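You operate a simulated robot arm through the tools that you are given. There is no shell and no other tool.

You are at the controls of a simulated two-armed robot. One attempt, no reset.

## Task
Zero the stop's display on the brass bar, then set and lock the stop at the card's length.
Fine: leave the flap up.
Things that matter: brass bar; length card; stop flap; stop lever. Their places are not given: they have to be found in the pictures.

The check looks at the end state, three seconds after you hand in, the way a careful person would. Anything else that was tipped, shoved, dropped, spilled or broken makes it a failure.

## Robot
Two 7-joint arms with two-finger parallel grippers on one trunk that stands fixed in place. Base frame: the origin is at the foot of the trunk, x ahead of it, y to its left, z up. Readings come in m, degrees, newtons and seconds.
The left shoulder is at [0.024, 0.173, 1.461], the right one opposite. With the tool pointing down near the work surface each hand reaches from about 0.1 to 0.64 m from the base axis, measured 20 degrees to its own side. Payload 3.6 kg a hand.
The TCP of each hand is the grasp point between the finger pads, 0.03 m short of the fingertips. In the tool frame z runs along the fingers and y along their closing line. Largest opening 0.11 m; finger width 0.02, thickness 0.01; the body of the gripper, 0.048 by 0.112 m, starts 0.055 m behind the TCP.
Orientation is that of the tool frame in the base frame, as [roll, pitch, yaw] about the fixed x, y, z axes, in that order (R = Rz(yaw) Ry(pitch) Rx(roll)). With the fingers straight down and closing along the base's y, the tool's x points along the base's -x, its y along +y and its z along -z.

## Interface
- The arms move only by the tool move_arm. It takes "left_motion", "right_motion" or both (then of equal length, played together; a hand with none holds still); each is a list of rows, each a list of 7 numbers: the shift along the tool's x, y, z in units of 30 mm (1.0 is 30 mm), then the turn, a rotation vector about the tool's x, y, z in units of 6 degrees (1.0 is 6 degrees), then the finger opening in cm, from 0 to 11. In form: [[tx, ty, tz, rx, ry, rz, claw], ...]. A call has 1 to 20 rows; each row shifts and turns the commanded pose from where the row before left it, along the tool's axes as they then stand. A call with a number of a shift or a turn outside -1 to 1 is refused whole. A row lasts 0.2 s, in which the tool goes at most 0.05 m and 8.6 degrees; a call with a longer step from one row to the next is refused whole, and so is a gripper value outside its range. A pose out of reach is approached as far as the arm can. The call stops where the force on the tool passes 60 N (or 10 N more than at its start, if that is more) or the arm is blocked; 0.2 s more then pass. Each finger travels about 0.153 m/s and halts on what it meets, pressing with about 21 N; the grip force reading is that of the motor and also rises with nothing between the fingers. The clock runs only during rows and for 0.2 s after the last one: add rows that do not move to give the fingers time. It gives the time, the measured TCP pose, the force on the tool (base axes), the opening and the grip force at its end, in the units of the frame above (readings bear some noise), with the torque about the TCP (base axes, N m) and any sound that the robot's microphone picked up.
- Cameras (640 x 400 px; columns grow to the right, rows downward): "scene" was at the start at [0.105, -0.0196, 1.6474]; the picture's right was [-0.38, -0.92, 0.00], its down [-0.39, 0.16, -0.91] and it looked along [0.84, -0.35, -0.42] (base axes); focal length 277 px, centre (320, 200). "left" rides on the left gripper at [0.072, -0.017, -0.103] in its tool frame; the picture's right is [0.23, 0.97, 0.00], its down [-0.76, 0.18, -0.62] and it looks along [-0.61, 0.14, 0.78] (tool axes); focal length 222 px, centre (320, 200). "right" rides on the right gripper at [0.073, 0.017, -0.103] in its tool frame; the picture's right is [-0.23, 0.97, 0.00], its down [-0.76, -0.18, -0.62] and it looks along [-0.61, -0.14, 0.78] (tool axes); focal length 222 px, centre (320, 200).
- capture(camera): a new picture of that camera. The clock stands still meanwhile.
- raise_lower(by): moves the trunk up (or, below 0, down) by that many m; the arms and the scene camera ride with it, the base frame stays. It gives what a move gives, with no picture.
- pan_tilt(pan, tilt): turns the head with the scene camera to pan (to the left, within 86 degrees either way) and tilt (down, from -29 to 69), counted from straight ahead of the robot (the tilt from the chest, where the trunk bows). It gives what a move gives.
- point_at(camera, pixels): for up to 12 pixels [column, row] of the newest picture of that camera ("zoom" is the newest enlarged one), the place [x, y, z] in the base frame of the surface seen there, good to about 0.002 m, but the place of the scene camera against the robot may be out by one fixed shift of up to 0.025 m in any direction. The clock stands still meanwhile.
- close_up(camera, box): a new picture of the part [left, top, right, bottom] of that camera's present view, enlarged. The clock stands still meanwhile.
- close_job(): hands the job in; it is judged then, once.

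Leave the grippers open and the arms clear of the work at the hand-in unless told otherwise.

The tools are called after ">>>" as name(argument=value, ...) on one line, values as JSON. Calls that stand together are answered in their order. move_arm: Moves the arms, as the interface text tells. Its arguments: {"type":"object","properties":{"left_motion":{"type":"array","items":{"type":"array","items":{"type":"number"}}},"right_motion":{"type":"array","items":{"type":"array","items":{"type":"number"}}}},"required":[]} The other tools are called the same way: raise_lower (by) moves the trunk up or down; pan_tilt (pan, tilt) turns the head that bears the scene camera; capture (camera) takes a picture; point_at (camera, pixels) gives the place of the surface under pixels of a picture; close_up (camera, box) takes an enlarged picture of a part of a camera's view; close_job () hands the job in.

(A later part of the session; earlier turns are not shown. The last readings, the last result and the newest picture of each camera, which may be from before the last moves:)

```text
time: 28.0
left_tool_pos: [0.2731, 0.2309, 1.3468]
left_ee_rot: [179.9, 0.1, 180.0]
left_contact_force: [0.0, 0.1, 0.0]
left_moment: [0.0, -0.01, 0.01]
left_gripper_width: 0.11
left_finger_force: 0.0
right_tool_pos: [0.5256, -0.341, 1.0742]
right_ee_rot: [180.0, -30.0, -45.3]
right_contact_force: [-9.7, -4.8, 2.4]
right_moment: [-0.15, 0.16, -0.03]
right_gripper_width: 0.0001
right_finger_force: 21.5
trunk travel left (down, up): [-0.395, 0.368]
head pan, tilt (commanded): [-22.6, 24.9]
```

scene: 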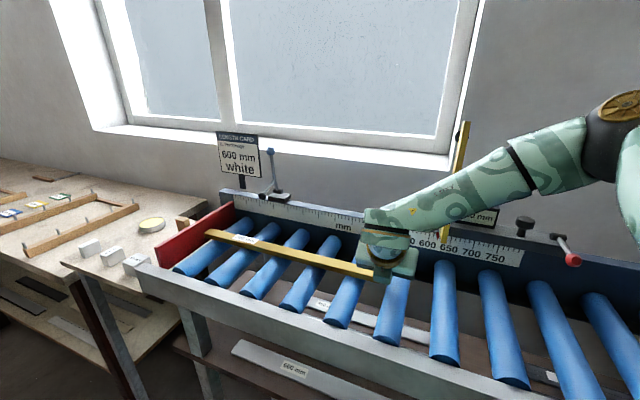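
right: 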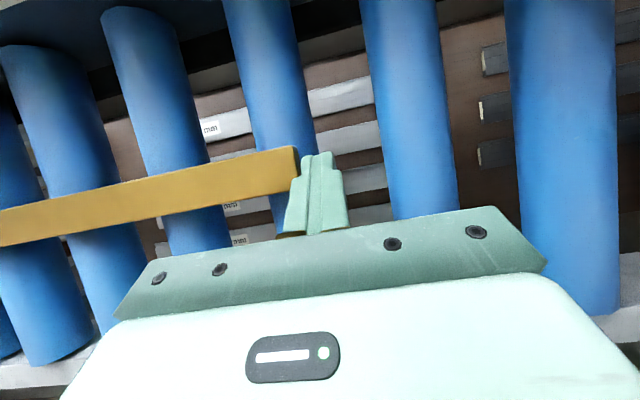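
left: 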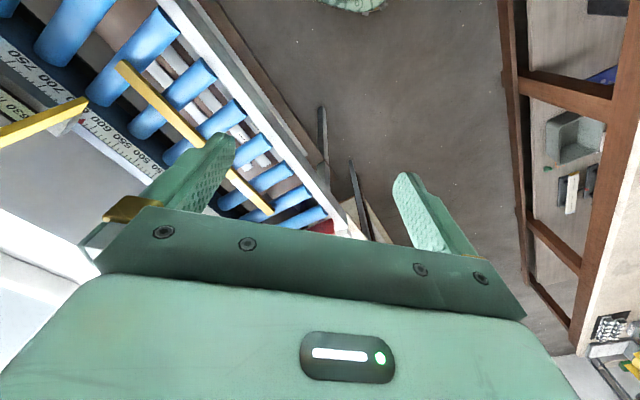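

The bar is seated at the fence with about 10 N; its near end stands at u≈0.1405. I back off a little along -u, then withdraw along the fingers' axis.

>>> move_arm(right_motion=[[0, 0.1, 0, 0, 0, 0, 0], [0, 0.3, 0, 0, 0, 0, 0], [0, 0, -0.5, 0, 0, 0, 0], [0, 0, -1, 0, 0, 0, 0], [0, 0, -1, 0, 0, 0, 0], [0, 0, -1, 0, 0, 0, 0], [0, 0, -1, 0, 0, 0, 0]])

>>> capture(camera="right")

>>> capture(camera="scene")

>>> close_up(camera="scene", box=[180, 210, 260, 260])

```text
time: 29.6
left_tool_pos: [0.274, 0.2316, 1.3472]
left_ee_rot: [180.0, -0.1, -180.0]
left_contact_force: [-0.3, -0.6, 0.6]
left_moment: [0.02, -0.01, 0.01]
left_gripper_width: 0.1102
left_finger_force: 0.0
right_tool_pos: [0.4693, -0.3, 1.1915]
right_ee_rot: [-179.9, -30.1, -45.1]
right_contact_force: [-0.7, 1.2, 0.2]
right_moment: [-0.02, 0.0, 0.0]
right_gripper_width: 0.0001
right_finger_force: 21.3
trunk travel left (down, up): [-0.395, 0.368]
head pan, tilt (commanded): [-22.6, 24.9]
```

```text
taken
```

right: 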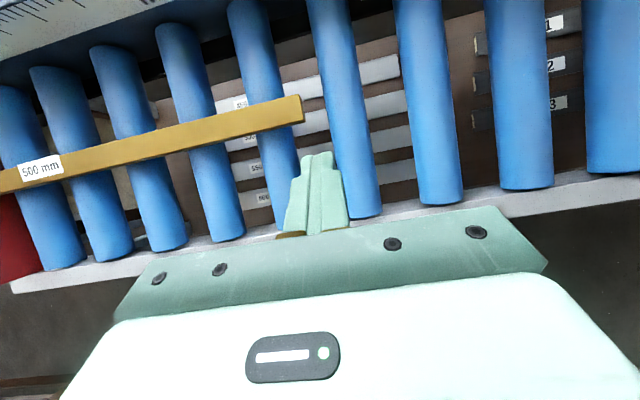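

```text
taken
```

scene: 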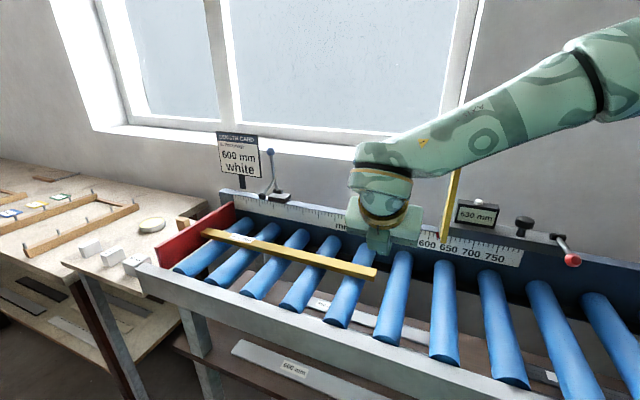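

```text
8.00 times, centred on (220, 235) of scene
```

zoom: 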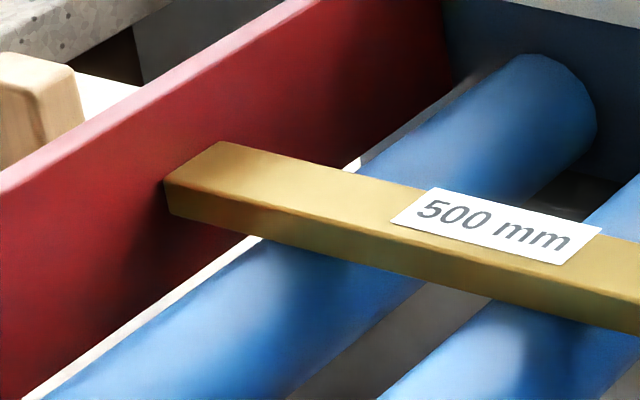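

The bar stays at the fence. Next the flap: I move the hand up and to the right, in front of the flap, and tilt it more so its camera can see the flap and hinge.

>>> move_arm(right_motion=[[0.233, 0.833, -0.892, 0, 0, 0, 0], [0.233, 0.833, -0.892, 0, 0, 0, 0], [0.233, 0.833, -0.892, 0, 0, 0, 0], [0.233, 0.833, -0.892, 0, 0, 0, 0], [0.233, 0.833, -0.892, 0, 0, 0, 0], [0.233, 0.833, -0.892, 0, 0, 0, 0], [0, 0, 0, 0, 1, 0, 0], [0, 0, 0, 0, 1, 0, 0], [0, 0, 0, 0, 1, 0, 0], [0, 0, 0, 0, 1, 0, 0], [0, 0, 0, 0, 1, 0, 0]])

>>> capture(camera="right")

>>> capture(camera="scene")

```text
time: 32.0
left_tool_pos: [0.2748, 0.2318, 1.3466]
left_ee_rot: [-180.0, 0.0, 180.0]
left_contact_force: [-0.6, 0.6, 0.3]
left_moment: [0.02, 0.0, 0.03]
left_gripper_width: 0.1101
left_finger_force: 0.1
right_tool_pos: [0.3369, -0.3739, 1.3549]
right_ee_rot: [-179.9, -60.1, -45.2]
right_contact_force: [0.3, 0.7, 0.5]
right_moment: [0.01, 0.05, -0.02]
right_gripper_width: 0.0
right_finger_force: 21.3
right hand out of reach, approached as far as the arm can: row 11
trunk travel left (down, up): [-0.395, 0.368]
head pan, tilt (commanded): [-22.6, 24.9]
```

```text
taken
```

right: 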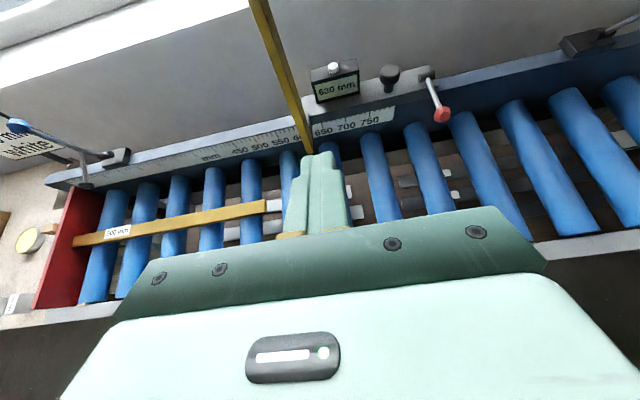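

```text
taken
```

scene: 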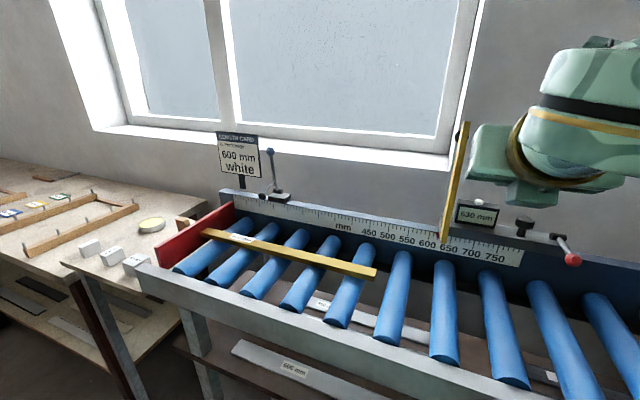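

Now good views of the flap from both cameras; I enlarge both.

>>> close_up(camera="scene", box=[430, 110, 590, 270])

>>> close_up(camera="right", box=[220, 30, 460, 180])

>>> close_up(camera="scene", box=[435, 110, 485, 250])

```text
2.50 times, centred on (510, 190) of scene
```

zoom: 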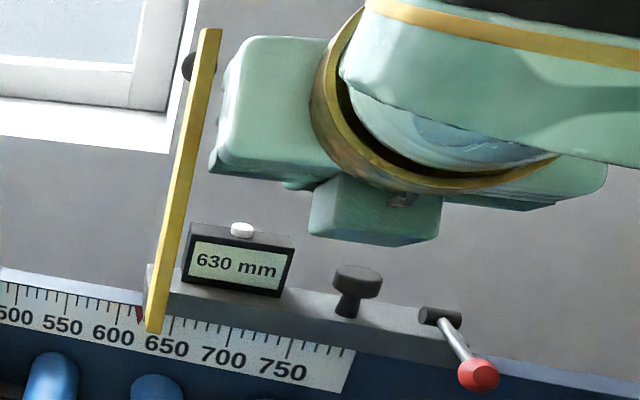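

```text
2.67 times, centred on (340, 105) of right
```

zoom: 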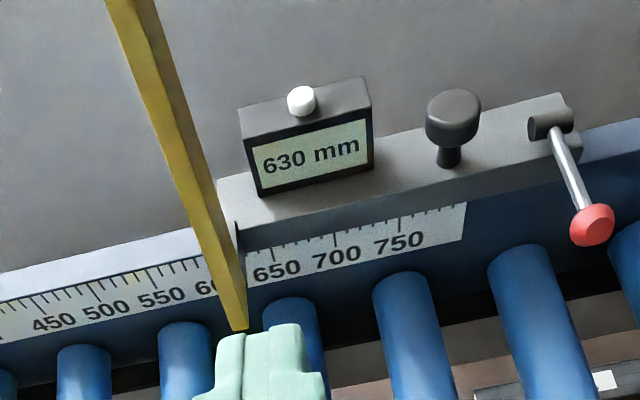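

```text
2.86 times, centred on (460, 180) of scene
```

zoom: 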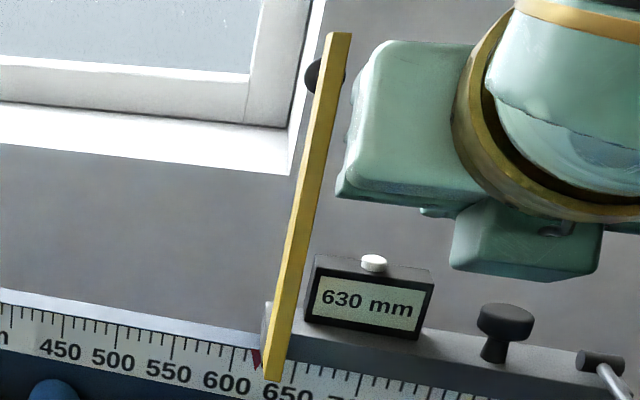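

The flap is a blade about 10 mm thick along u, with a black knob on its far side near the top (which will be on top when the flap lies down). I get accurate points along the flap and on the hinge bracket from the right camera.

>>> point_at(camera="right", pixels=[[258, 5], [268, 5], [268, 40], [278, 40], [284, 85], [293, 85], [298, 125], [306, 125], [307, 148], [310, 110], [333, 68], [390, 72]])

>>> point_at(camera="scene", pixels=[[463, 125], [467, 125], [457, 136], [456, 165], [461, 165], [448, 210], [442, 238], [440, 222], [480, 202], [527, 222], [572, 258], [537, 236]])

```text
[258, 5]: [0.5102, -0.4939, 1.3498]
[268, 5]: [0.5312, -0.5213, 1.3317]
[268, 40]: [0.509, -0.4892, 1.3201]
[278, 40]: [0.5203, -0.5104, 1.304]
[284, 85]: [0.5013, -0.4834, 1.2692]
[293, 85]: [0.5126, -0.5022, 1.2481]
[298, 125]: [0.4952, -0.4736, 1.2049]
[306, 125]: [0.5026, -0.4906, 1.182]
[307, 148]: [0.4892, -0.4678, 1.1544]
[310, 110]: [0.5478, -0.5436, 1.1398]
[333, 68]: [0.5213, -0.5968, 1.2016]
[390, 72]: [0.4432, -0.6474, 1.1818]
```

```text
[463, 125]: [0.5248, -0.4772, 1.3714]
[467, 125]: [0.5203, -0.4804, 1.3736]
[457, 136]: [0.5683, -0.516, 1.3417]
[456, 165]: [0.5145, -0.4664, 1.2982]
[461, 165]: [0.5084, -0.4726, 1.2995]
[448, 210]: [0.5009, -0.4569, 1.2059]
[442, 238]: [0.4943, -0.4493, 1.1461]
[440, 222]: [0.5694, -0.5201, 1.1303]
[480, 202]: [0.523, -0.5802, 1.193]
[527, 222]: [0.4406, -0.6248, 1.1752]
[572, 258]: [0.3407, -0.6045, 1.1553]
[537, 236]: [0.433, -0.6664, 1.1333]
```

From these points the blade spans u≈0.007–0.018, leans back about 10°, and its front top is at n≈0.715, z≈1.38. The true stop face is at u≈0.018, so about 622 mm from the fence, which matches the red pointer. I set the tilt to 45°, open the fingers to 5 cm and move to just above and in front of the flap's top.

>>> move_arm(right_motion=[[0, 0, 0, 0, -1, 0, 2], [0, 0, 0, 0, -1, 0, 4], [0, 0, 0, 0, -0.5, 0, 5], [0.9, -0.214, 0.322, 0, 0, 0, 5], [0.9, -0.214, 0.322, 0, 0, 0, 5], [0.9, -0.214, 0.322, 0, 0, 0, 5], [0.9, -0.214, 0.322, 0, 0, 0, 5], [0.9, -0.214, 0.322, 0, 0, 0, 5], [0.9, -0.214, 0.322, 0, 0, 0, 5]])

>>> capture(camera="right")

>>> capture(camera="scene")

```text
time: 34.0
left_tool_pos: [0.2754, 0.2318, 1.3462]
left_ee_rot: [-180.0, -0.2, -180.0]
left_contact_force: [0.3, -0.3, 0.4]
left_moment: [-0.01, 0.0, 0.0]
left_gripper_width: 0.1099
left_finger_force: 0.1
right_tool_pos: [0.4739, -0.4558, 1.4286]
right_ee_rot: [180.0, -45.0, -45.1]
right_contact_force: [0.0, -0.6, -0.3]
right_moment: [-0.01, 0.04, 0.02]
right_gripper_width: 0.0499
right_finger_force: 0.1
trunk travel left (down, up): [-0.395, 0.368]
head pan, tilt (commanded): [-22.6, 24.9]
```

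```text
taken
```

right: 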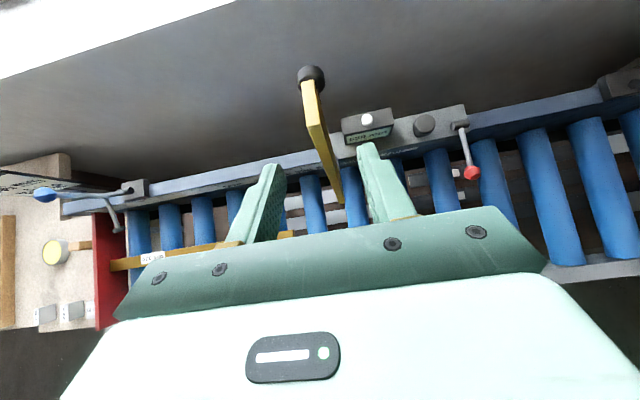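

```text
taken
```

scene: 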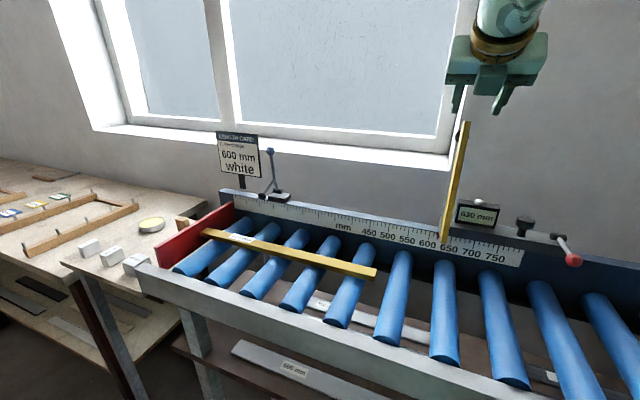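

The fingers straddle the flap line. I zoom on the flap top with the knob and take points.

>>> close_up(camera="right", box=[260, 50, 400, 220])

>>> point_at(camera="right", pixels=[[307, 85], [307, 105], [312, 73], [318, 72], [301, 90], [322, 130], [316, 130], [338, 190], [333, 180], [345, 170], [318, 100], [341, 200]])

```text
2.35 times, centred on (330, 135) of right
```

zoom: 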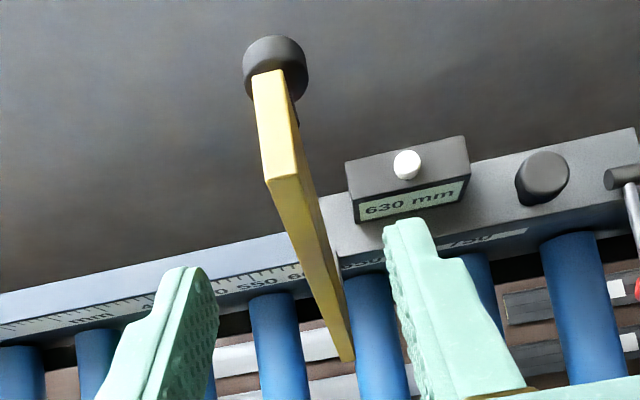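

```text
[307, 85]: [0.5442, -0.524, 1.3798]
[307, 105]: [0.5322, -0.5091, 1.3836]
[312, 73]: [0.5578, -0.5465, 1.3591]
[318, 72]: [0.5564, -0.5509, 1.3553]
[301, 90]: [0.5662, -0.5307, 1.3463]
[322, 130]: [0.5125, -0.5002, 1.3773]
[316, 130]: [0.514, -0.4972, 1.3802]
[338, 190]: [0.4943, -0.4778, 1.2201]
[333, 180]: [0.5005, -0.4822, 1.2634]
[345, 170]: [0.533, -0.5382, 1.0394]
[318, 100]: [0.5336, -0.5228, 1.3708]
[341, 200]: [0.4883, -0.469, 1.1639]
```

The blade's top end spans n≈0.716–0.755 at z≈1.38, centred at u≈0.0135; the knob sits behind it at n≥0.757. I advance 84 mm along the fingers so the tips cover the front-top corner, then close.

>>> move_arm(right_motion=[[0, -0.02, 0.7, 0, 0, 0, 5], [0, 0, 0.7, 0, 0, 0, 5], [0, 0, 0.7, 0, 0, 0, 5], [0, 0, 0.7, 0, 0, 0, 5], [0, 0, 0, 0, 0, 0, 5]])

>>> capture(camera="right")

>>> capture(camera="scene")

```text
time: 35.2
left_tool_pos: [0.2748, 0.2314, 1.3459]
left_ee_rot: [-179.9, -0.1, 180.0]
left_contact_force: [-0.4, -0.4, 1.1]
left_moment: [-0.01, -0.04, -0.01]
left_gripper_width: 0.11
left_finger_force: 0.0
right_tool_pos: [0.5129, -0.4978, 1.367]
right_ee_rot: [-180.0, -44.9, -45.1]
right_contact_force: [0.1, -0.1, 0.0]
right_moment: [-0.01, -0.01, 0.0]
right_gripper_width: 0.0498
right_finger_force: 0.0
trunk travel left (down, up): [-0.395, 0.368]
head pan, tilt (commanded): [-22.6, 24.9]
```

```text
taken
```

right: 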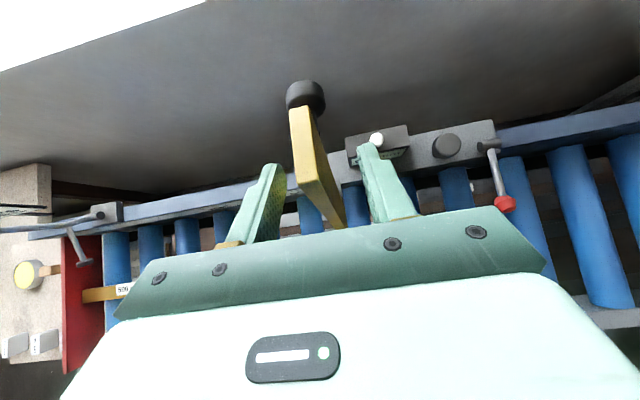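

```text
taken
```

scene: 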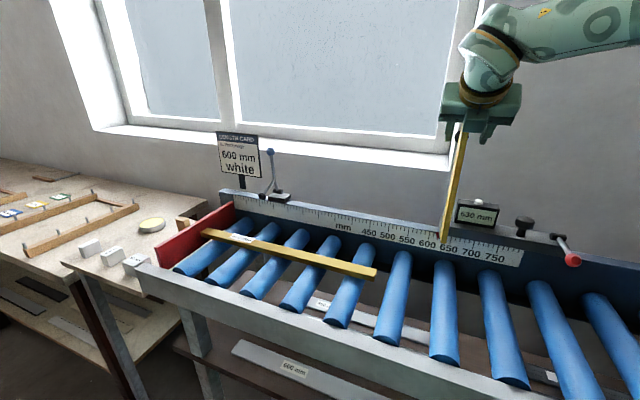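

The blade lies between the fingers. I close the fingers on it.

>>> move_arm(right_motion=[[0, -0.05, 0, 0, 0, 0, 2.5], [0, -0.03, 0, 0, 0, 0, 0], [0, 0, 0, 0, 0, 0, 0]])

>>> capture(camera="right")

```text
time: 36.0
left_tool_pos: [0.2736, 0.232, 1.3462]
left_ee_rot: [-180.0, -0.1, 180.0]
left_contact_force: [-0.7, -0.2, -0.5]
left_moment: [0.01, 0.02, 0.03]
left_gripper_width: 0.1101
left_finger_force: 0.1
right_tool_pos: [0.5163, -0.4967, 1.3686]
right_ee_rot: [180.0, -45.0, -45.1]
right_contact_force: [-1.9, 3.9, -2.3]
right_moment: [0.1, 0.41, 0.22]
right_gripper_width: 0.0116
right_finger_force: 45.1
trunk travel left (down, up): [-0.395, 0.368]
head pan, tilt (commanded): [-22.6, 24.9]
```

```text
taken
```

right: 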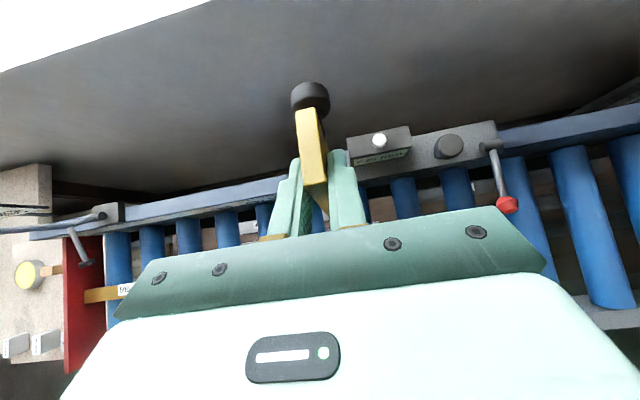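

Gripped: 11.6 mm wide. I pull the flap's top toward the robot along an arc about the estimated hinge (n≈0.77, z≈1.14), first by 17°.

>>> move_arm(right_motion=[[-0.333, 0, -0.185, 0, 0, 0, 0], [-0.333, 0, -0.185, 0, 0, 0, 0], [-0.351, 0, -0.151, 0, 0, 0, 0], [-0.351, 0, -0.151, 0, 0, 0, 0], [-0.364, 0, -0.117, 0, 0, 0, 0], [-0.364, 0, -0.117, 0, 0, 0, 0]])

>>> capture(camera="right")

>>> capture(camera="scene")

```text
time: 37.4
left_tool_pos: [0.2716, 0.2337, 1.3462]
left_ee_rot: [-179.9, 0.1, 180.0]
left_contact_force: [0.0, 0.0, 0.1]
left_moment: [0.04, 0.02, -0.02]
left_gripper_width: 0.1102
left_finger_force: 0.1
right_tool_pos: [0.4692, -0.4502, 1.3471]
right_ee_rot: [-180.0, -45.2, -45.1]
right_contact_force: [-2.4, 4.6, 19.5]
right_moment: [-1.24, -0.43, -0.15]
right_gripper_width: 0.012
right_finger_force: 45.5
trunk travel left (down, up): [-0.395, 0.368]
head pan, tilt (commanded): [-22.6, 24.9]
```

```text
taken
```

right: 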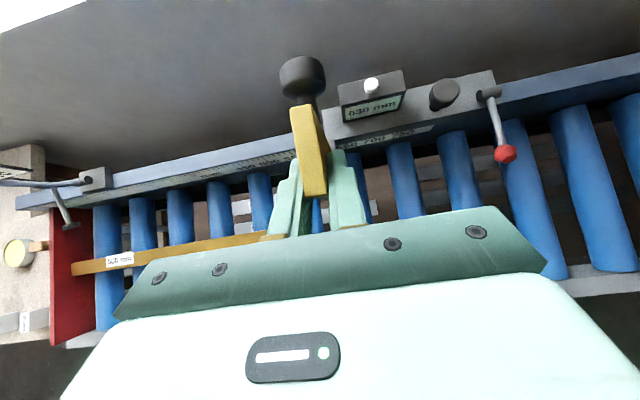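

```text
taken
```

scene: 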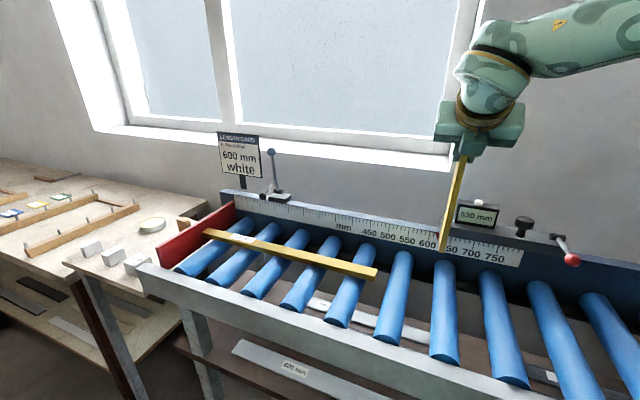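

The flap follows. The hand feels about 20 N upward, so my hinge estimate needs refining. I measure the flap's new pose.

>>> point_at(camera="scene", pixels=[[441, 247], [446, 225], [453, 190], [458, 162], [442, 240], [450, 205], [467, 160], [447, 245]])

>>> point_at(camera="right", pixels=[[298, 108], [312, 106], [310, 150], [308, 190], [302, 75], [300, 92], [318, 190], [322, 160]])

>>> close_up(camera="scene", box=[400, 140, 540, 270])

```text
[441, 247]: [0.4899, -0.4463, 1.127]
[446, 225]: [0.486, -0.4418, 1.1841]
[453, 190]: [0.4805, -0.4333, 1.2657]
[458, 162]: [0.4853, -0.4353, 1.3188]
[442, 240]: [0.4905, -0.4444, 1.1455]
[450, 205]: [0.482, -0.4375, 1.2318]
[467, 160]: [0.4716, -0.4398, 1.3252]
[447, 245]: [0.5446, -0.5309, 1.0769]
```

```text
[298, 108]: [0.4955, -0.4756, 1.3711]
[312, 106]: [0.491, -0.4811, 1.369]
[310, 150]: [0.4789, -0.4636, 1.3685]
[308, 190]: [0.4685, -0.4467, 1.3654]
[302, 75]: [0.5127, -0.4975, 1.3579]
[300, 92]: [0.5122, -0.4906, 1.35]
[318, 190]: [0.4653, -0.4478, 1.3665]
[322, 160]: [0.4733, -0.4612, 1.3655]
```

```text
3.08 times, centred on (470, 205) of scene
```

zoom: 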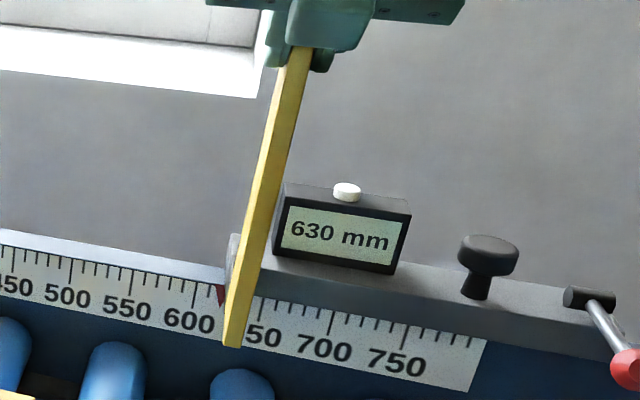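

The flap has rotated about 16°. From the moved corners the hinge works out at about n≈0.742, z≈1.118. I continue along the corrected arc for another 24°.

>>> move_arm(right_motion=[[-0.403, 0, -0.184, 0, 0, 0, 0], [-0.403, 0, -0.184, 0, 0, 0, 0], [-0.42, 0, -0.105, 0, 0, 0, 0], [-0.42, 0, -0.105, 0, 0, 0, 0], [-0.43, 0, -0.062, 0, 0, 0, 0], [-0.43, 0, -0.062, 0, 0, 0, 0], [-0.433, 0, -0.015, 0, 0, 0, 0], [-0.433, 0, -0.015, 0, 0, 0, 0]])

>>> capture(camera="scene")

>>> capture(camera="right")

```text
time: 39.2
left_tool_pos: [0.2751, 0.2292, 1.3453]
left_ee_rot: [179.9, -0.1, -179.9]
left_contact_force: [-0.2, 0.3, -0.1]
left_moment: [0.0, -0.01, 0.03]
left_gripper_width: 0.1103
left_finger_force: 0.1
right_tool_pos: [0.4119, -0.3925, 1.285]
right_ee_rot: [-180.0, -44.8, -45.3]
right_contact_force: [4.8, -10.1, -2.0]
right_moment: [-0.57, -1.48, 0.76]
right_gripper_width: 0.0117
right_finger_force: 44.6
trunk travel left (down, up): [-0.395, 0.368]
head pan, tilt (commanded): [-22.6, 24.9]
```

```text
taken
```

scene: 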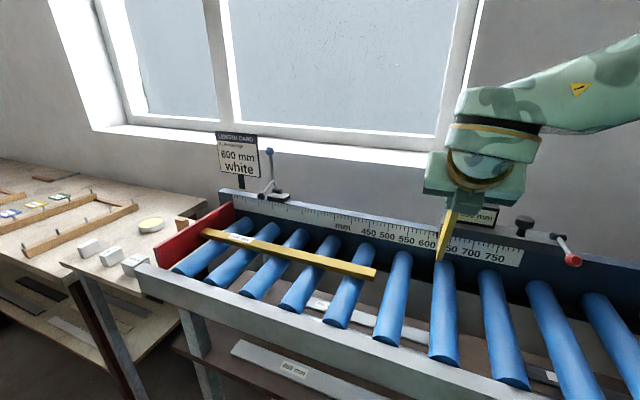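

```text
taken
```

right: 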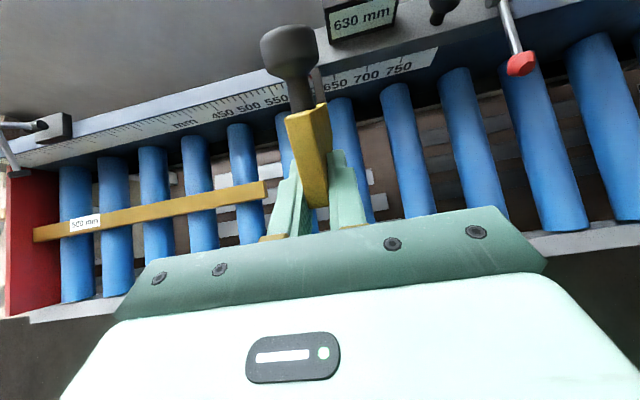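

Forces are mild (about 11 N) and the flap is at roughly 45°. I continue the arc down another 30°.

>>> move_arm(right_motion=[[-0.416, 0, 0.022, 0, 0, 0, 0], [-0.416, 0, 0.022, 0, 0, 0, 0], [-0.415, 0, 0.073, 0, 0, 0, 0], [-0.415, 0, 0.073, 0, 0, 0, 0], [-0.403, 0, 0.115, 0, 0, 0, 0], [-0.403, 0, 0.115, 0, 0, 0, 0], [-0.392, 0, 0.158, 0, 0, 0, 0], [-0.392, 0, 0.158, 0, 0, 0, 0], [-0.37, 0, 0.198, 0, 0, 0, 0], [-0.37, 0, 0.198, 0, 0, 0, 0]])

>>> capture(camera="scene")

>>> capture(camera="right")

```text
time: 41.4
left_tool_pos: [0.2648, 0.2296, 1.3493]
left_ee_rot: [179.9, 0.4, -179.9]
left_contact_force: [0.6, 0.0, 1.8]
left_moment: [0.0, -0.01, -0.02]
left_gripper_width: 0.1099
left_finger_force: 0.0
right_tool_pos: [0.3718, -0.3504, 1.1826]
right_ee_rot: [-179.9, -44.8, -45.7]
right_contact_force: [-46.1, -17.6, 7.5]
right_moment: [-0.15, -1.16, 0.92]
right_gripper_width: 0.0121
right_finger_force: 45.3
right hand out of reach, approached as far as the arm can: row 8, 9, 10
trunk travel left (down, up): [-0.395, 0.368]
head pan, tilt (commanded): [-22.6, 24.9]
```

```text
taken
```

scene: 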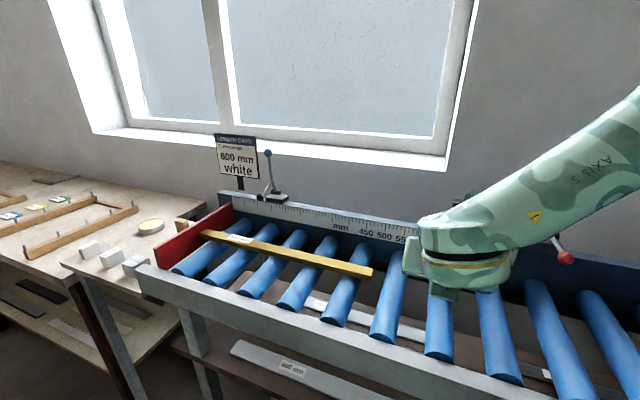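

```text
taken
```

right: 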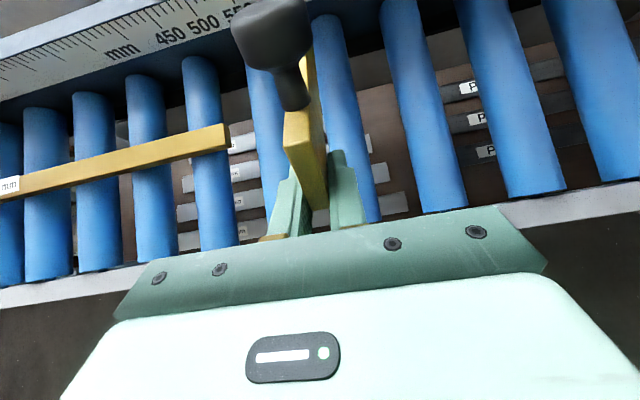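

The arm hit its reach limit in this tilt and is pressing sideways. The command re-syncs to the measured pose, so I turn the hand to point more downward (smaller tilt), which should relieve the wrist.

>>> move_arm(right_motion=[[0, 0, 0, 0, -0.5, 0, 0], [0, 0, 0, 0, -0.5, 0, 0], [0, 0, 0, 0, -0.5, 0, 0], [0, 0, 0, 0, -0.5, 0, 0]])

>>> capture(camera="scene")

```text
time: 42.4
left_tool_pos: [0.2666, 0.2272, 1.3482]
left_ee_rot: [179.8, 0.4, -180.0]
left_contact_force: [0.1, -0.4, 0.0]
left_moment: [0.04, -0.01, -0.02]
left_gripper_width: 0.1103
left_finger_force: 0.1
right_tool_pos: [0.374, -0.3531, 1.1835]
right_ee_rot: [-179.6, -33.2, -45.7]
right_contact_force: [-41.9, -26.7, 8.2]
right_moment: [-0.76, -1.28, 0.6]
right_gripper_width: 0.0119
right_finger_force: 45.0
trunk travel left (down, up): [-0.395, 0.368]
head pan, tilt (commanded): [-22.6, 24.9]
```

```text
taken
```

scene: 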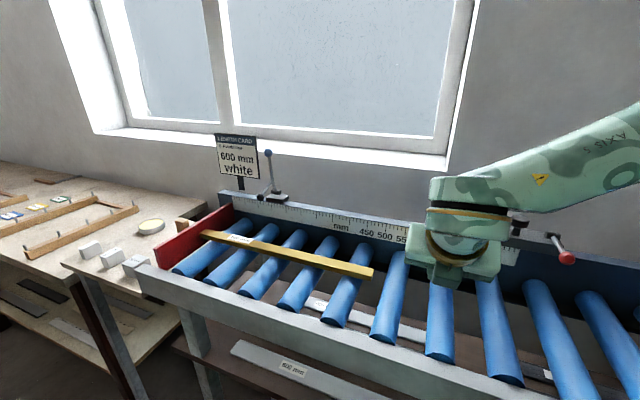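

A steady force of about 49 N along -u remains, so the hand is pressing the flap sideways toward the fence. I relieve it by shifting the hand toward -u a little at a time.

>>> move_arm(right_motion=[[0, 0.1, 0, 0, 0, 0, 0], [0, 0.1, 0, 0, 0, 0, 0]])

```text
time: 43.0
left_tool_pos: [0.2716, 0.2319, 1.3476]
left_ee_rot: [179.9, 0.1, 179.9]
left_contact_force: [-1.0, 0.2, -0.6]
left_moment: [-0.01, -0.01, -0.02]
left_gripper_width: 0.1101
left_finger_force: 0.1
right_tool_pos: [0.3747, -0.3531, 1.1826]
right_ee_rot: [-179.7, -33.1, -45.3]
right_contact_force: [-22.9, -0.8, 3.2]
right_moment: [-0.63, 0.5, -0.61]
right_gripper_width: 0.0118
right_finger_force: 44.8
trunk travel left (down, up): [-0.395, 0.368]
head pan, tilt (commanded): [-22.6, 24.9]
```

That helps. One more small shift along -u with a slight step outward along the arc.

>>> move_arm(right_motion=[[-0.175, 0.06, 0.085, 0, 0, 0, 0], [-0.1, 0.02, 0.1, 0, 0, 0, 0]])

```text
time: 43.6
left_tool_pos: [0.2732, 0.233, 1.346]
left_ee_rot: [-180.0, 0.1, -180.0]
left_contact_force: [-0.7, -0.3, 0.6]
left_moment: [0.03, 0.02, 0.01]
left_gripper_width: 0.11
left_finger_force: 0.1
right_tool_pos: [0.3728, -0.3525, 1.1743]
right_ee_rot: [-179.7, -33.2, -45.1]
right_contact_force: [-7.3, -1.8, 6.9]
right_moment: [-1.76, -0.42, -0.56]
right_gripper_width: 0.0121
right_finger_force: 45.1
trunk travel left (down, up): [-0.395, 0.368]
head pan, tilt (commanded): [-22.6, 24.9]
```

Forces are small again. I continue the arc down by 12°.

>>> move_arm(right_motion=[[-0.278, 0, 0.287, 0, 0, 0, 0], [-0.278, 0, 0.287, 0, 0, 0, 0], [-0.255, 0, 0.324, 0, 0, 0, 0], [-0.255, 0, 0.324, 0, 0, 0, 0]])

>>> capture(camera="right")

>>> capture(camera="scene")

```text
time: 44.6
left_tool_pos: [0.2735, 0.2311, 1.3473]
left_ee_rot: [-180.0, -0.1, -179.9]
left_contact_force: [-0.8, 0.2, -1.5]
left_moment: [0.03, 0.04, 0.01]
left_gripper_width: 0.1101
left_finger_force: 0.0
right_tool_pos: [0.3671, -0.346, 1.1246]
right_ee_rot: [-179.9, -33.0, -45.1]
right_contact_force: [-1.1, -7.7, 3.9]
right_moment: [-0.81, -0.61, 0.35]
right_gripper_width: 0.0119
right_finger_force: 45.0
trunk travel left (down, up): [-0.395, 0.368]
head pan, tilt (commanded): [-22.6, 24.9]
```

```text
taken
```

right: 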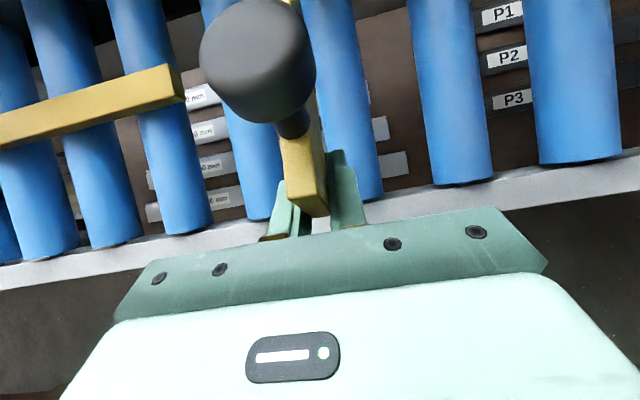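

```text
taken
```

scene: 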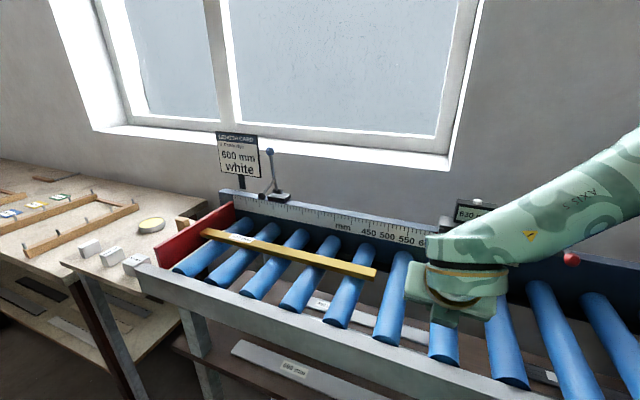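

The flap is nearly horizontal. I measure the blade's present attitude to judge how far it is from resting.

>>> point_at(camera="right", pixels=[[290, 142], [308, 205], [300, 175], [318, 130], [318, 210], [255, 60], [280, 100], [310, 110], [170, 70], [180, 98]])

>>> close_up(camera="right", box=[180, 0, 420, 240])

```text
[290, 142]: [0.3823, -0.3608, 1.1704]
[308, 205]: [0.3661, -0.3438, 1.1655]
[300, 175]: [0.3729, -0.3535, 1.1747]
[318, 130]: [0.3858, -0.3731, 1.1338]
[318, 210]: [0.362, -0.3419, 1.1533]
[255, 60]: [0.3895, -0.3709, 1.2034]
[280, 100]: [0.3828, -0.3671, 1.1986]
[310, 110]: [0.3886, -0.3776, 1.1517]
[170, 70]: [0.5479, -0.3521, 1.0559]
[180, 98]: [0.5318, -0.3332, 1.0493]
```

```text
1.67 times, centred on (300, 120) of right
```

zoom: 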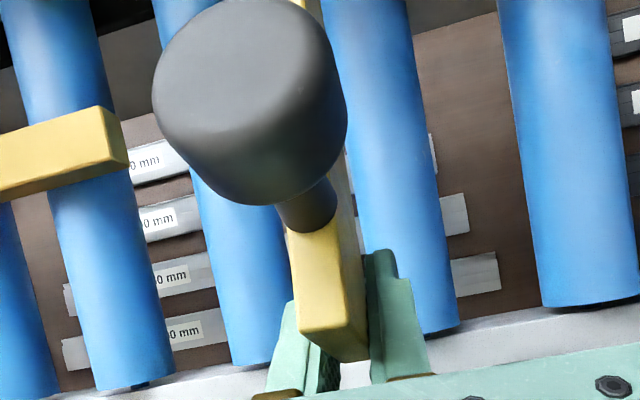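

The blade tip's top is at z≈1.167, so about 17° remain. I lower it another 45 mm, which keeps the fingertips just above the rollers.

>>> move_arm(right_motion=[[-0.19, 0, 0.32, 0, 0, 0, 0], [-0.185, 0, 0.325, 0, 0, 0, 0], [-0.18, 0, 0.328, 0, 0, 0, 0], [-0.17, 0, 0.33, 0, 0, 0, 0]])

>>> capture(camera="right")

>>> capture(camera="scene")

```text
time: 45.6
left_tool_pos: [0.2729, 0.2328, 1.3474]
left_ee_rot: [-180.0, 0.2, 180.0]
left_contact_force: [0.9, 0.9, -0.8]
left_moment: [0.02, 0.0, -0.02]
left_gripper_width: 0.11
left_finger_force: 0.1
right_tool_pos: [0.369, -0.3482, 1.0825]
right_ee_rot: [-180.0, -33.0, -45.1]
right_contact_force: [-8.5, 3.7, 2.8]
right_moment: [-0.92, -0.73, 0.24]
right_gripper_width: 0.0118
right_finger_force: 45.3
trunk travel left (down, up): [-0.395, 0.368]
head pan, tilt (commanded): [-22.6, 24.9]
```

```text
taken
```

right: 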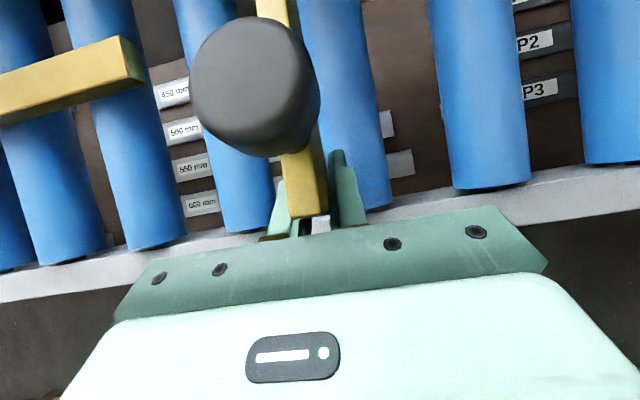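

```text
taken
```

scene: 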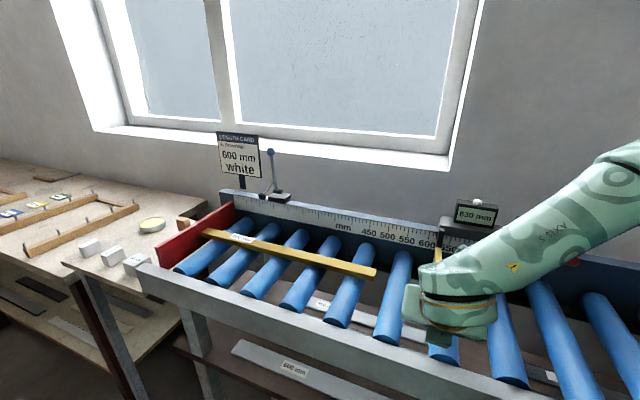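

Forces remain small. I check how far the blade is from its final rest.

>>> point_at(camera="right", pixels=[[300, 165], [307, 205], [295, 160], [255, 60], [278, 8], [290, 150], [305, 185], [320, 205]])

>>> point_at(camera="scene", pixels=[[437, 255], [439, 248], [455, 230], [478, 204]])

>>> close_up(camera="scene", box=[400, 190, 520, 270])

```text
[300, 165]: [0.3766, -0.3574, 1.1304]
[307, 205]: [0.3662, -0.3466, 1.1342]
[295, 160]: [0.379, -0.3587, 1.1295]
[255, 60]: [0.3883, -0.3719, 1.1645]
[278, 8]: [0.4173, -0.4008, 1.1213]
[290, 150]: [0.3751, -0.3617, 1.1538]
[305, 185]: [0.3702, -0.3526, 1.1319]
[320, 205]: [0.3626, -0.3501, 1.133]
```

```text
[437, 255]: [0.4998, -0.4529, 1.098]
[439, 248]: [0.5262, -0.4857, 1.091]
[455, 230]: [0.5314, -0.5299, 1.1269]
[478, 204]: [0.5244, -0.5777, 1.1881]
```

```text
5.00 times, centred on (460, 230) of scene
```

zoom: 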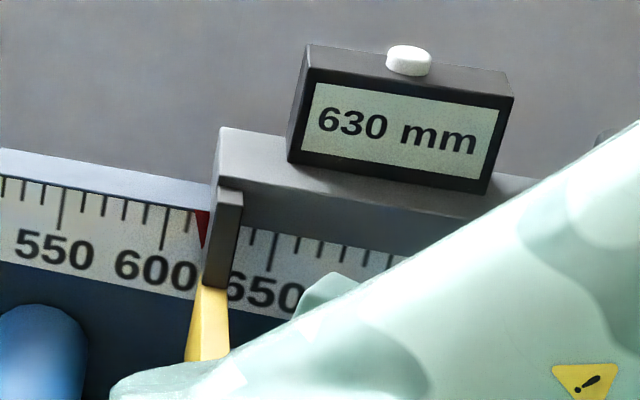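

The blade is about 10° above horizontal, and the crank arm hanging from the carriage is visible now. I lower 8 mm more and then open the fingers to let the flap settle the last bit.

>>> move_arm(right_motion=[[-0.07, 0, 0.12, 0, 0, 0, 0], [-0.07, 0, 0.12, 0, 0, 0, 0], [0, 0, 0, 0, 0, 0, 1.5], [0, 0, 0, 0, 0, 0, 2.5], [0, 0, 0, 0, 0, 0, 4.5], [0, 0, 0, 0, 0, 0, 5]])

>>> capture(camera="right")

>>> capture(camera="scene")

```text
time: 47.0
left_tool_pos: [0.275, 0.2323, 1.3453]
left_ee_rot: [180.0, 0.0, 180.0]
left_contact_force: [0.6, -0.7, 0.4]
left_moment: [0.04, 0.0, 0.0]
left_gripper_width: 0.1099
left_finger_force: 0.0
right_tool_pos: [0.3725, -0.3501, 1.0717]
right_ee_rot: [-179.9, -32.9, -45.1]
right_contact_force: [0.0, -0.5, 0.0]
right_moment: [-0.02, 0.01, 0.02]
right_gripper_width: 0.0499
right_finger_force: 0.0
trunk travel left (down, up): [-0.395, 0.368]
head pan, tilt (commanded): [-22.6, 24.9]
```

```text
taken
```

right: 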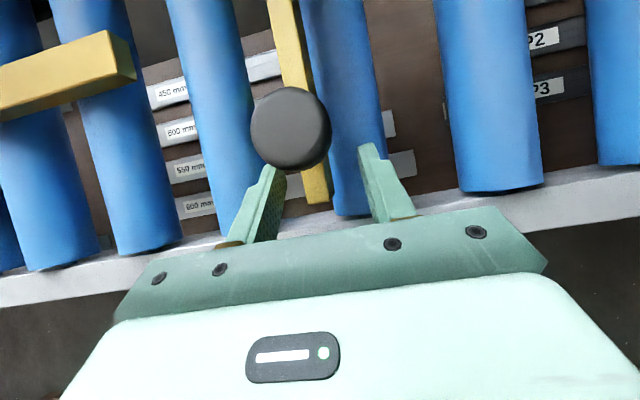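

```text
taken
```

scene: 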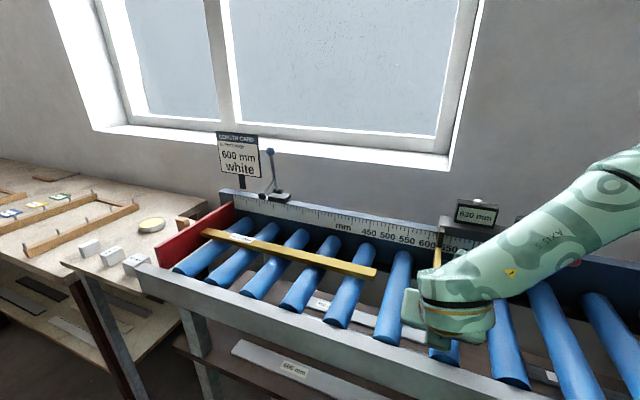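

The flap fell into its down position. I open wider and withdraw back and up, keeping clear of the knob.

>>> move_arm(right_motion=[[0, 0, 0, 0, 0, 0, 8], [0, 0, -0.6, 0, 0, 0, 8], [0, 0, -1, 0, 0, 0, 8], [0, 0, -1, 0, 0, 0, 8], [0, 0, -1, 0, 0, 0, 8], [0, 0, -1, 0, 0, 0, 8]])

>>> capture(camera="right")

>>> capture(camera="scene")

```text
time: 48.4
left_tool_pos: [0.2739, 0.2325, 1.3468]
left_ee_rot: [-180.0, -0.1, 180.0]
left_contact_force: [-0.5, 0.1, 0.6]
left_moment: [-0.03, -0.03, 0.01]
left_gripper_width: 0.1099
left_finger_force: 0.0
right_tool_pos: [0.3513, -0.2949, 1.1899]
right_ee_rot: [-180.0, -32.9, -45.2]
right_contact_force: [-0.4, 0.0, -0.2]
right_moment: [0.0, -0.04, 0.0]
right_gripper_width: 0.08
right_finger_force: 0.0
right hand out of reach, approached as far as the arm can: row 3, 4, 5, 6
trunk travel left (down, up): [-0.395, 0.368]
head pan, tilt (commanded): [-22.6, 24.9]
```

```text
taken
```

right: 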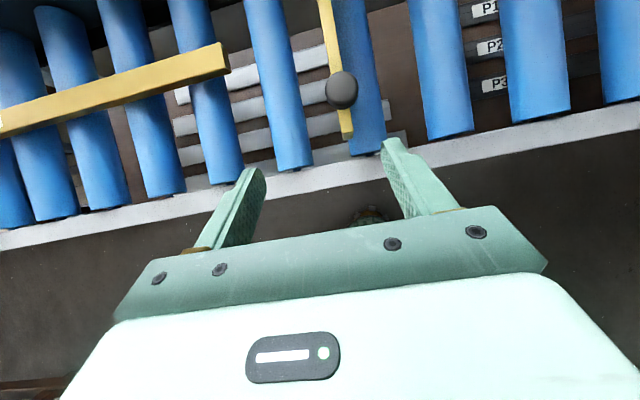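

```text
taken
```

scene: 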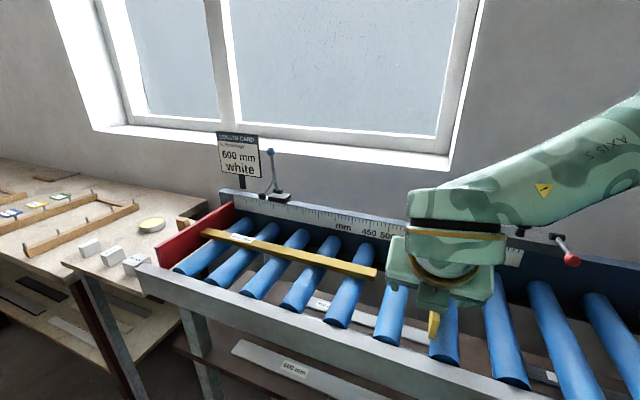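

The flap now lies across the rollers. I raise the hand and move it to the right for a view of the lever and knob.

>>> move_arm(right_motion=[[0.5, 0, -0.8, 0, 0, 0, 8], [0.5, 0, -0.8, 0, 0, 0, 6], [0.5, 0.3, -0.8, 0, 0, 0, 4], [0.5, 0.6, -0.8, 0, 0, 0, 2], [0.5, 0.6, -0.8, 0, 0, 0, 0], [0.5, 0.6, -0.4, 0, 0, 0, 0], [0.3, 0.6, 0, 0, 0, 0, 0], [0.3, 0.6, 0, 0, 0, 0, 0], [0, 0, 0, 0, 1, 0, 0], [0, 0, 0, 0, 1, 0, 0]])

>>> capture(camera="right")

>>> capture(camera="scene")

```text
time: 50.6
left_tool_pos: [0.2732, 0.2314, 1.3464]
left_ee_rot: [-180.0, -0.1, 180.0]
left_contact_force: [0.6, -0.3, -0.2]
left_moment: [-0.03, -0.02, -0.02]
left_gripper_width: 0.11
left_finger_force: 0.1
right_tool_pos: [0.294, -0.3778, 1.3598]
right_ee_rot: [-179.9, -45.2, -45.0]
right_contact_force: [-0.4, 0.6, 0.7]
right_moment: [0.02, 0.0, 0.0]
right_gripper_width: 0.0001
right_finger_force: 21.2
trunk travel left (down, up): [-0.395, 0.368]
head pan, tilt (commanded): [-22.6, 24.9]
```

```text
taken
```

right: 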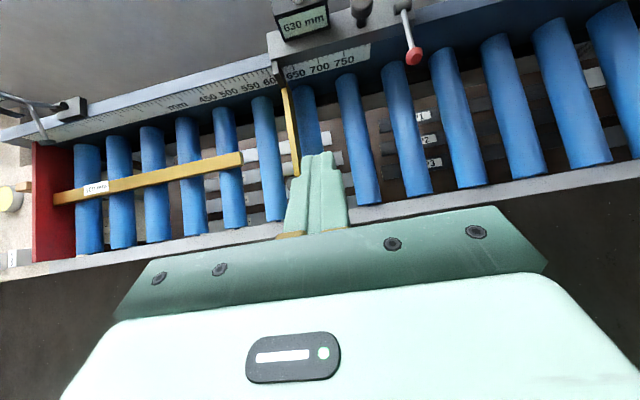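

```text
taken
```

scene: 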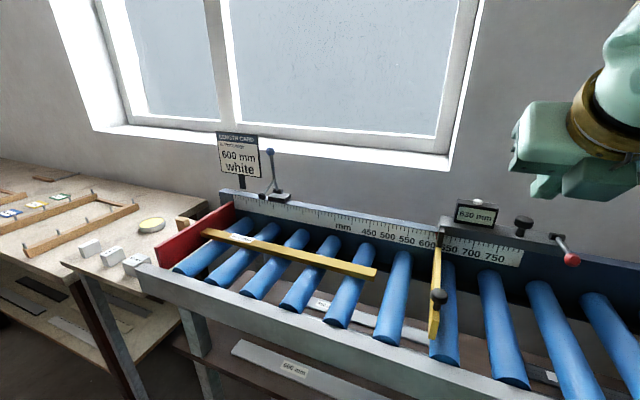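

Great view: flap down across the rollers with the knob on top. I zoom to see the hinge, pointer, lever, and measure the parts.

>>> close_up(camera="scene", box=[400, 180, 600, 370])

>>> point_at(camera="scene", pixels=[[434, 325], [436, 250], [438, 296], [430, 330], [432, 336], [375, 277], [526, 220], [571, 258], [556, 237], [560, 243], [477, 203], [565, 250]])

>>> close_up(camera="right", box=[230, 0, 450, 130])

>>> point_at(camera="right", pixels=[[413, 56], [402, 8], [408, 30], [361, 6], [290, 120], [299, 165], [284, 92], [297, 140], [240, 155], [305, 22], [275, 65], [400, 4]])

```text
2.11 times, centred on (500, 275) of scene
```

zoom: 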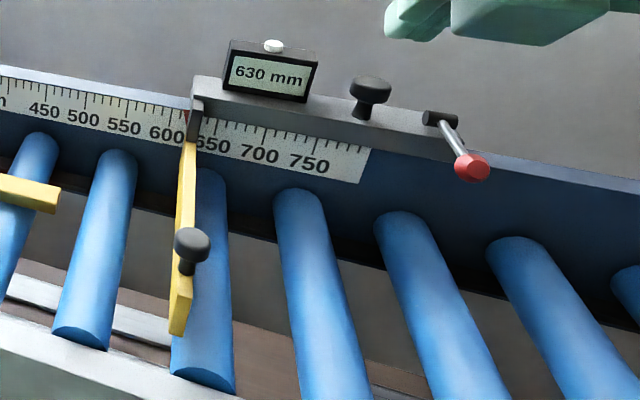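

```text
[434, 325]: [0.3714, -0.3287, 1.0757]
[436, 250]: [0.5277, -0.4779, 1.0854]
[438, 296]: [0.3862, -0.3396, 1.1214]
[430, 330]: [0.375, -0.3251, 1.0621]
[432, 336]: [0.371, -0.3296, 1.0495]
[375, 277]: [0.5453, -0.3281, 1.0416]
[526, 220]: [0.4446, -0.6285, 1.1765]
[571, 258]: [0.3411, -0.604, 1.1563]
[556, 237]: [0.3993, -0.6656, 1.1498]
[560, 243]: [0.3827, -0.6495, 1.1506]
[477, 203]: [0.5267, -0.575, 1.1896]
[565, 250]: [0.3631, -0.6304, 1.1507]
```

```text
2.91 times, centred on (340, 65) of right
```

zoom: 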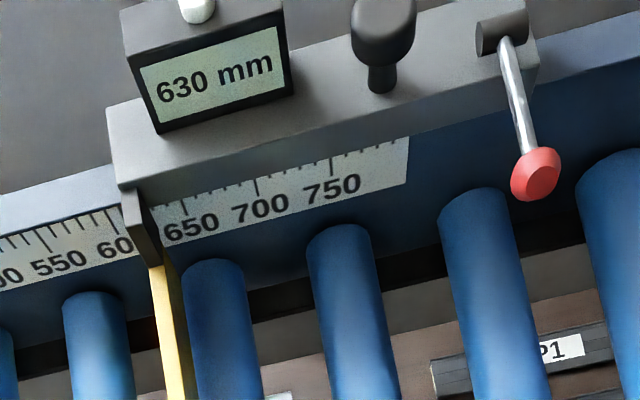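

```text
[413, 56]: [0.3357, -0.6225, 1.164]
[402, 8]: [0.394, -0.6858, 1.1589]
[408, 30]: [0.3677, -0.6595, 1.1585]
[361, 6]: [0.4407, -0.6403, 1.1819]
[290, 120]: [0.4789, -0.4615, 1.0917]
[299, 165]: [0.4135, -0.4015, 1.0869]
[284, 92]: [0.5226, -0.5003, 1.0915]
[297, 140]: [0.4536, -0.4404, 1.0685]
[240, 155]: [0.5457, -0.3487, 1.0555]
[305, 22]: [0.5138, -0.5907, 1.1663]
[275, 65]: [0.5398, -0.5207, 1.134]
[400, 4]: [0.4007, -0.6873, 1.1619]
```

The lever's ball is centred near u=-0.207, n=0.684, z=1.155 and its hinge near n=0.766, z=1.155, so it lies horizontally, pointing at me. The earlier 49 N sideways load did not move the carriage, so this is probably the locked state. I go to a pre-grasp in front of the ball.

>>> move_arm(right_motion=[[0.0125, 0.614, 0.884, 0, 0, 0, 1], [0.0125, 0.614, 0.884, 0, 0, 0, 2], [0.0125, 0.614, 0.884, 0, 0, 0, 3], [0.0125, 0.614, 0.884, 0, 0, 0, 4], [0.0125, 0.614, 0.884, 0, 0, 0, 5], [0.0125, 0.614, 0.884, 0, 0, 0, 5], [0.0125, 0.614, 0.884, 0, 0, 0, 5], [0.0125, 0.614, 0.884, 0, 0, 0, 5]])

>>> capture(camera="right")

>>> capture(camera="scene")

```text
time: 52.4
left_tool_pos: [0.2736, 0.2307, 1.3467]
left_ee_rot: [180.0, 0.1, 180.0]
left_contact_force: [-0.8, -0.9, 0.8]
left_moment: [0.02, 0.02, -0.02]
left_gripper_width: 0.1101
left_finger_force: 0.1
right_tool_pos: [0.2952, -0.5921, 1.2129]
right_ee_rot: [-179.9, -45.1, -45.1]
right_contact_force: [0.2, 0.1, -1.1]
right_moment: [-0.01, 0.0, -0.01]
right_gripper_width: 0.0504
right_finger_force: 0.1
trunk travel left (down, up): [-0.395, 0.368]
head pan, tilt (commanded): [-22.6, 24.9]
```

```text
taken
```

right: 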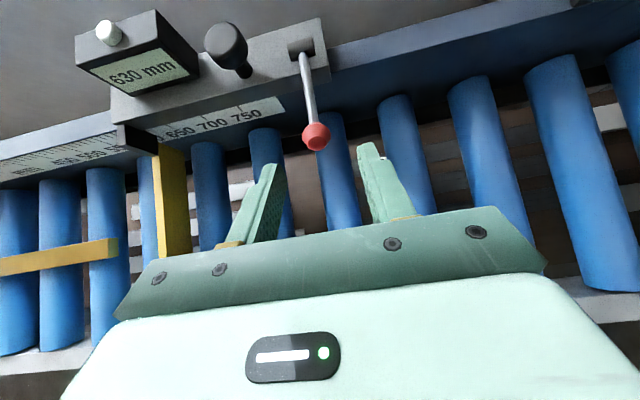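

```text
taken
```

scene: 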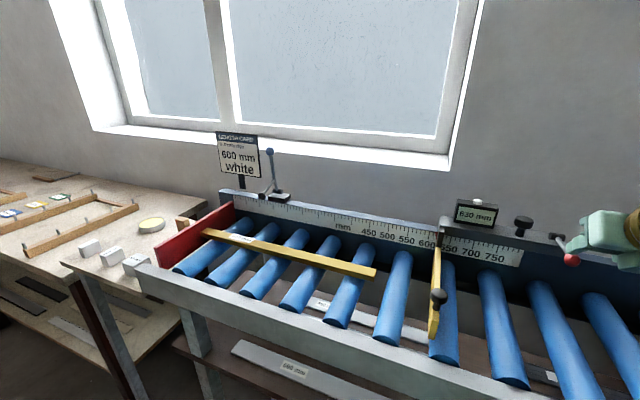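

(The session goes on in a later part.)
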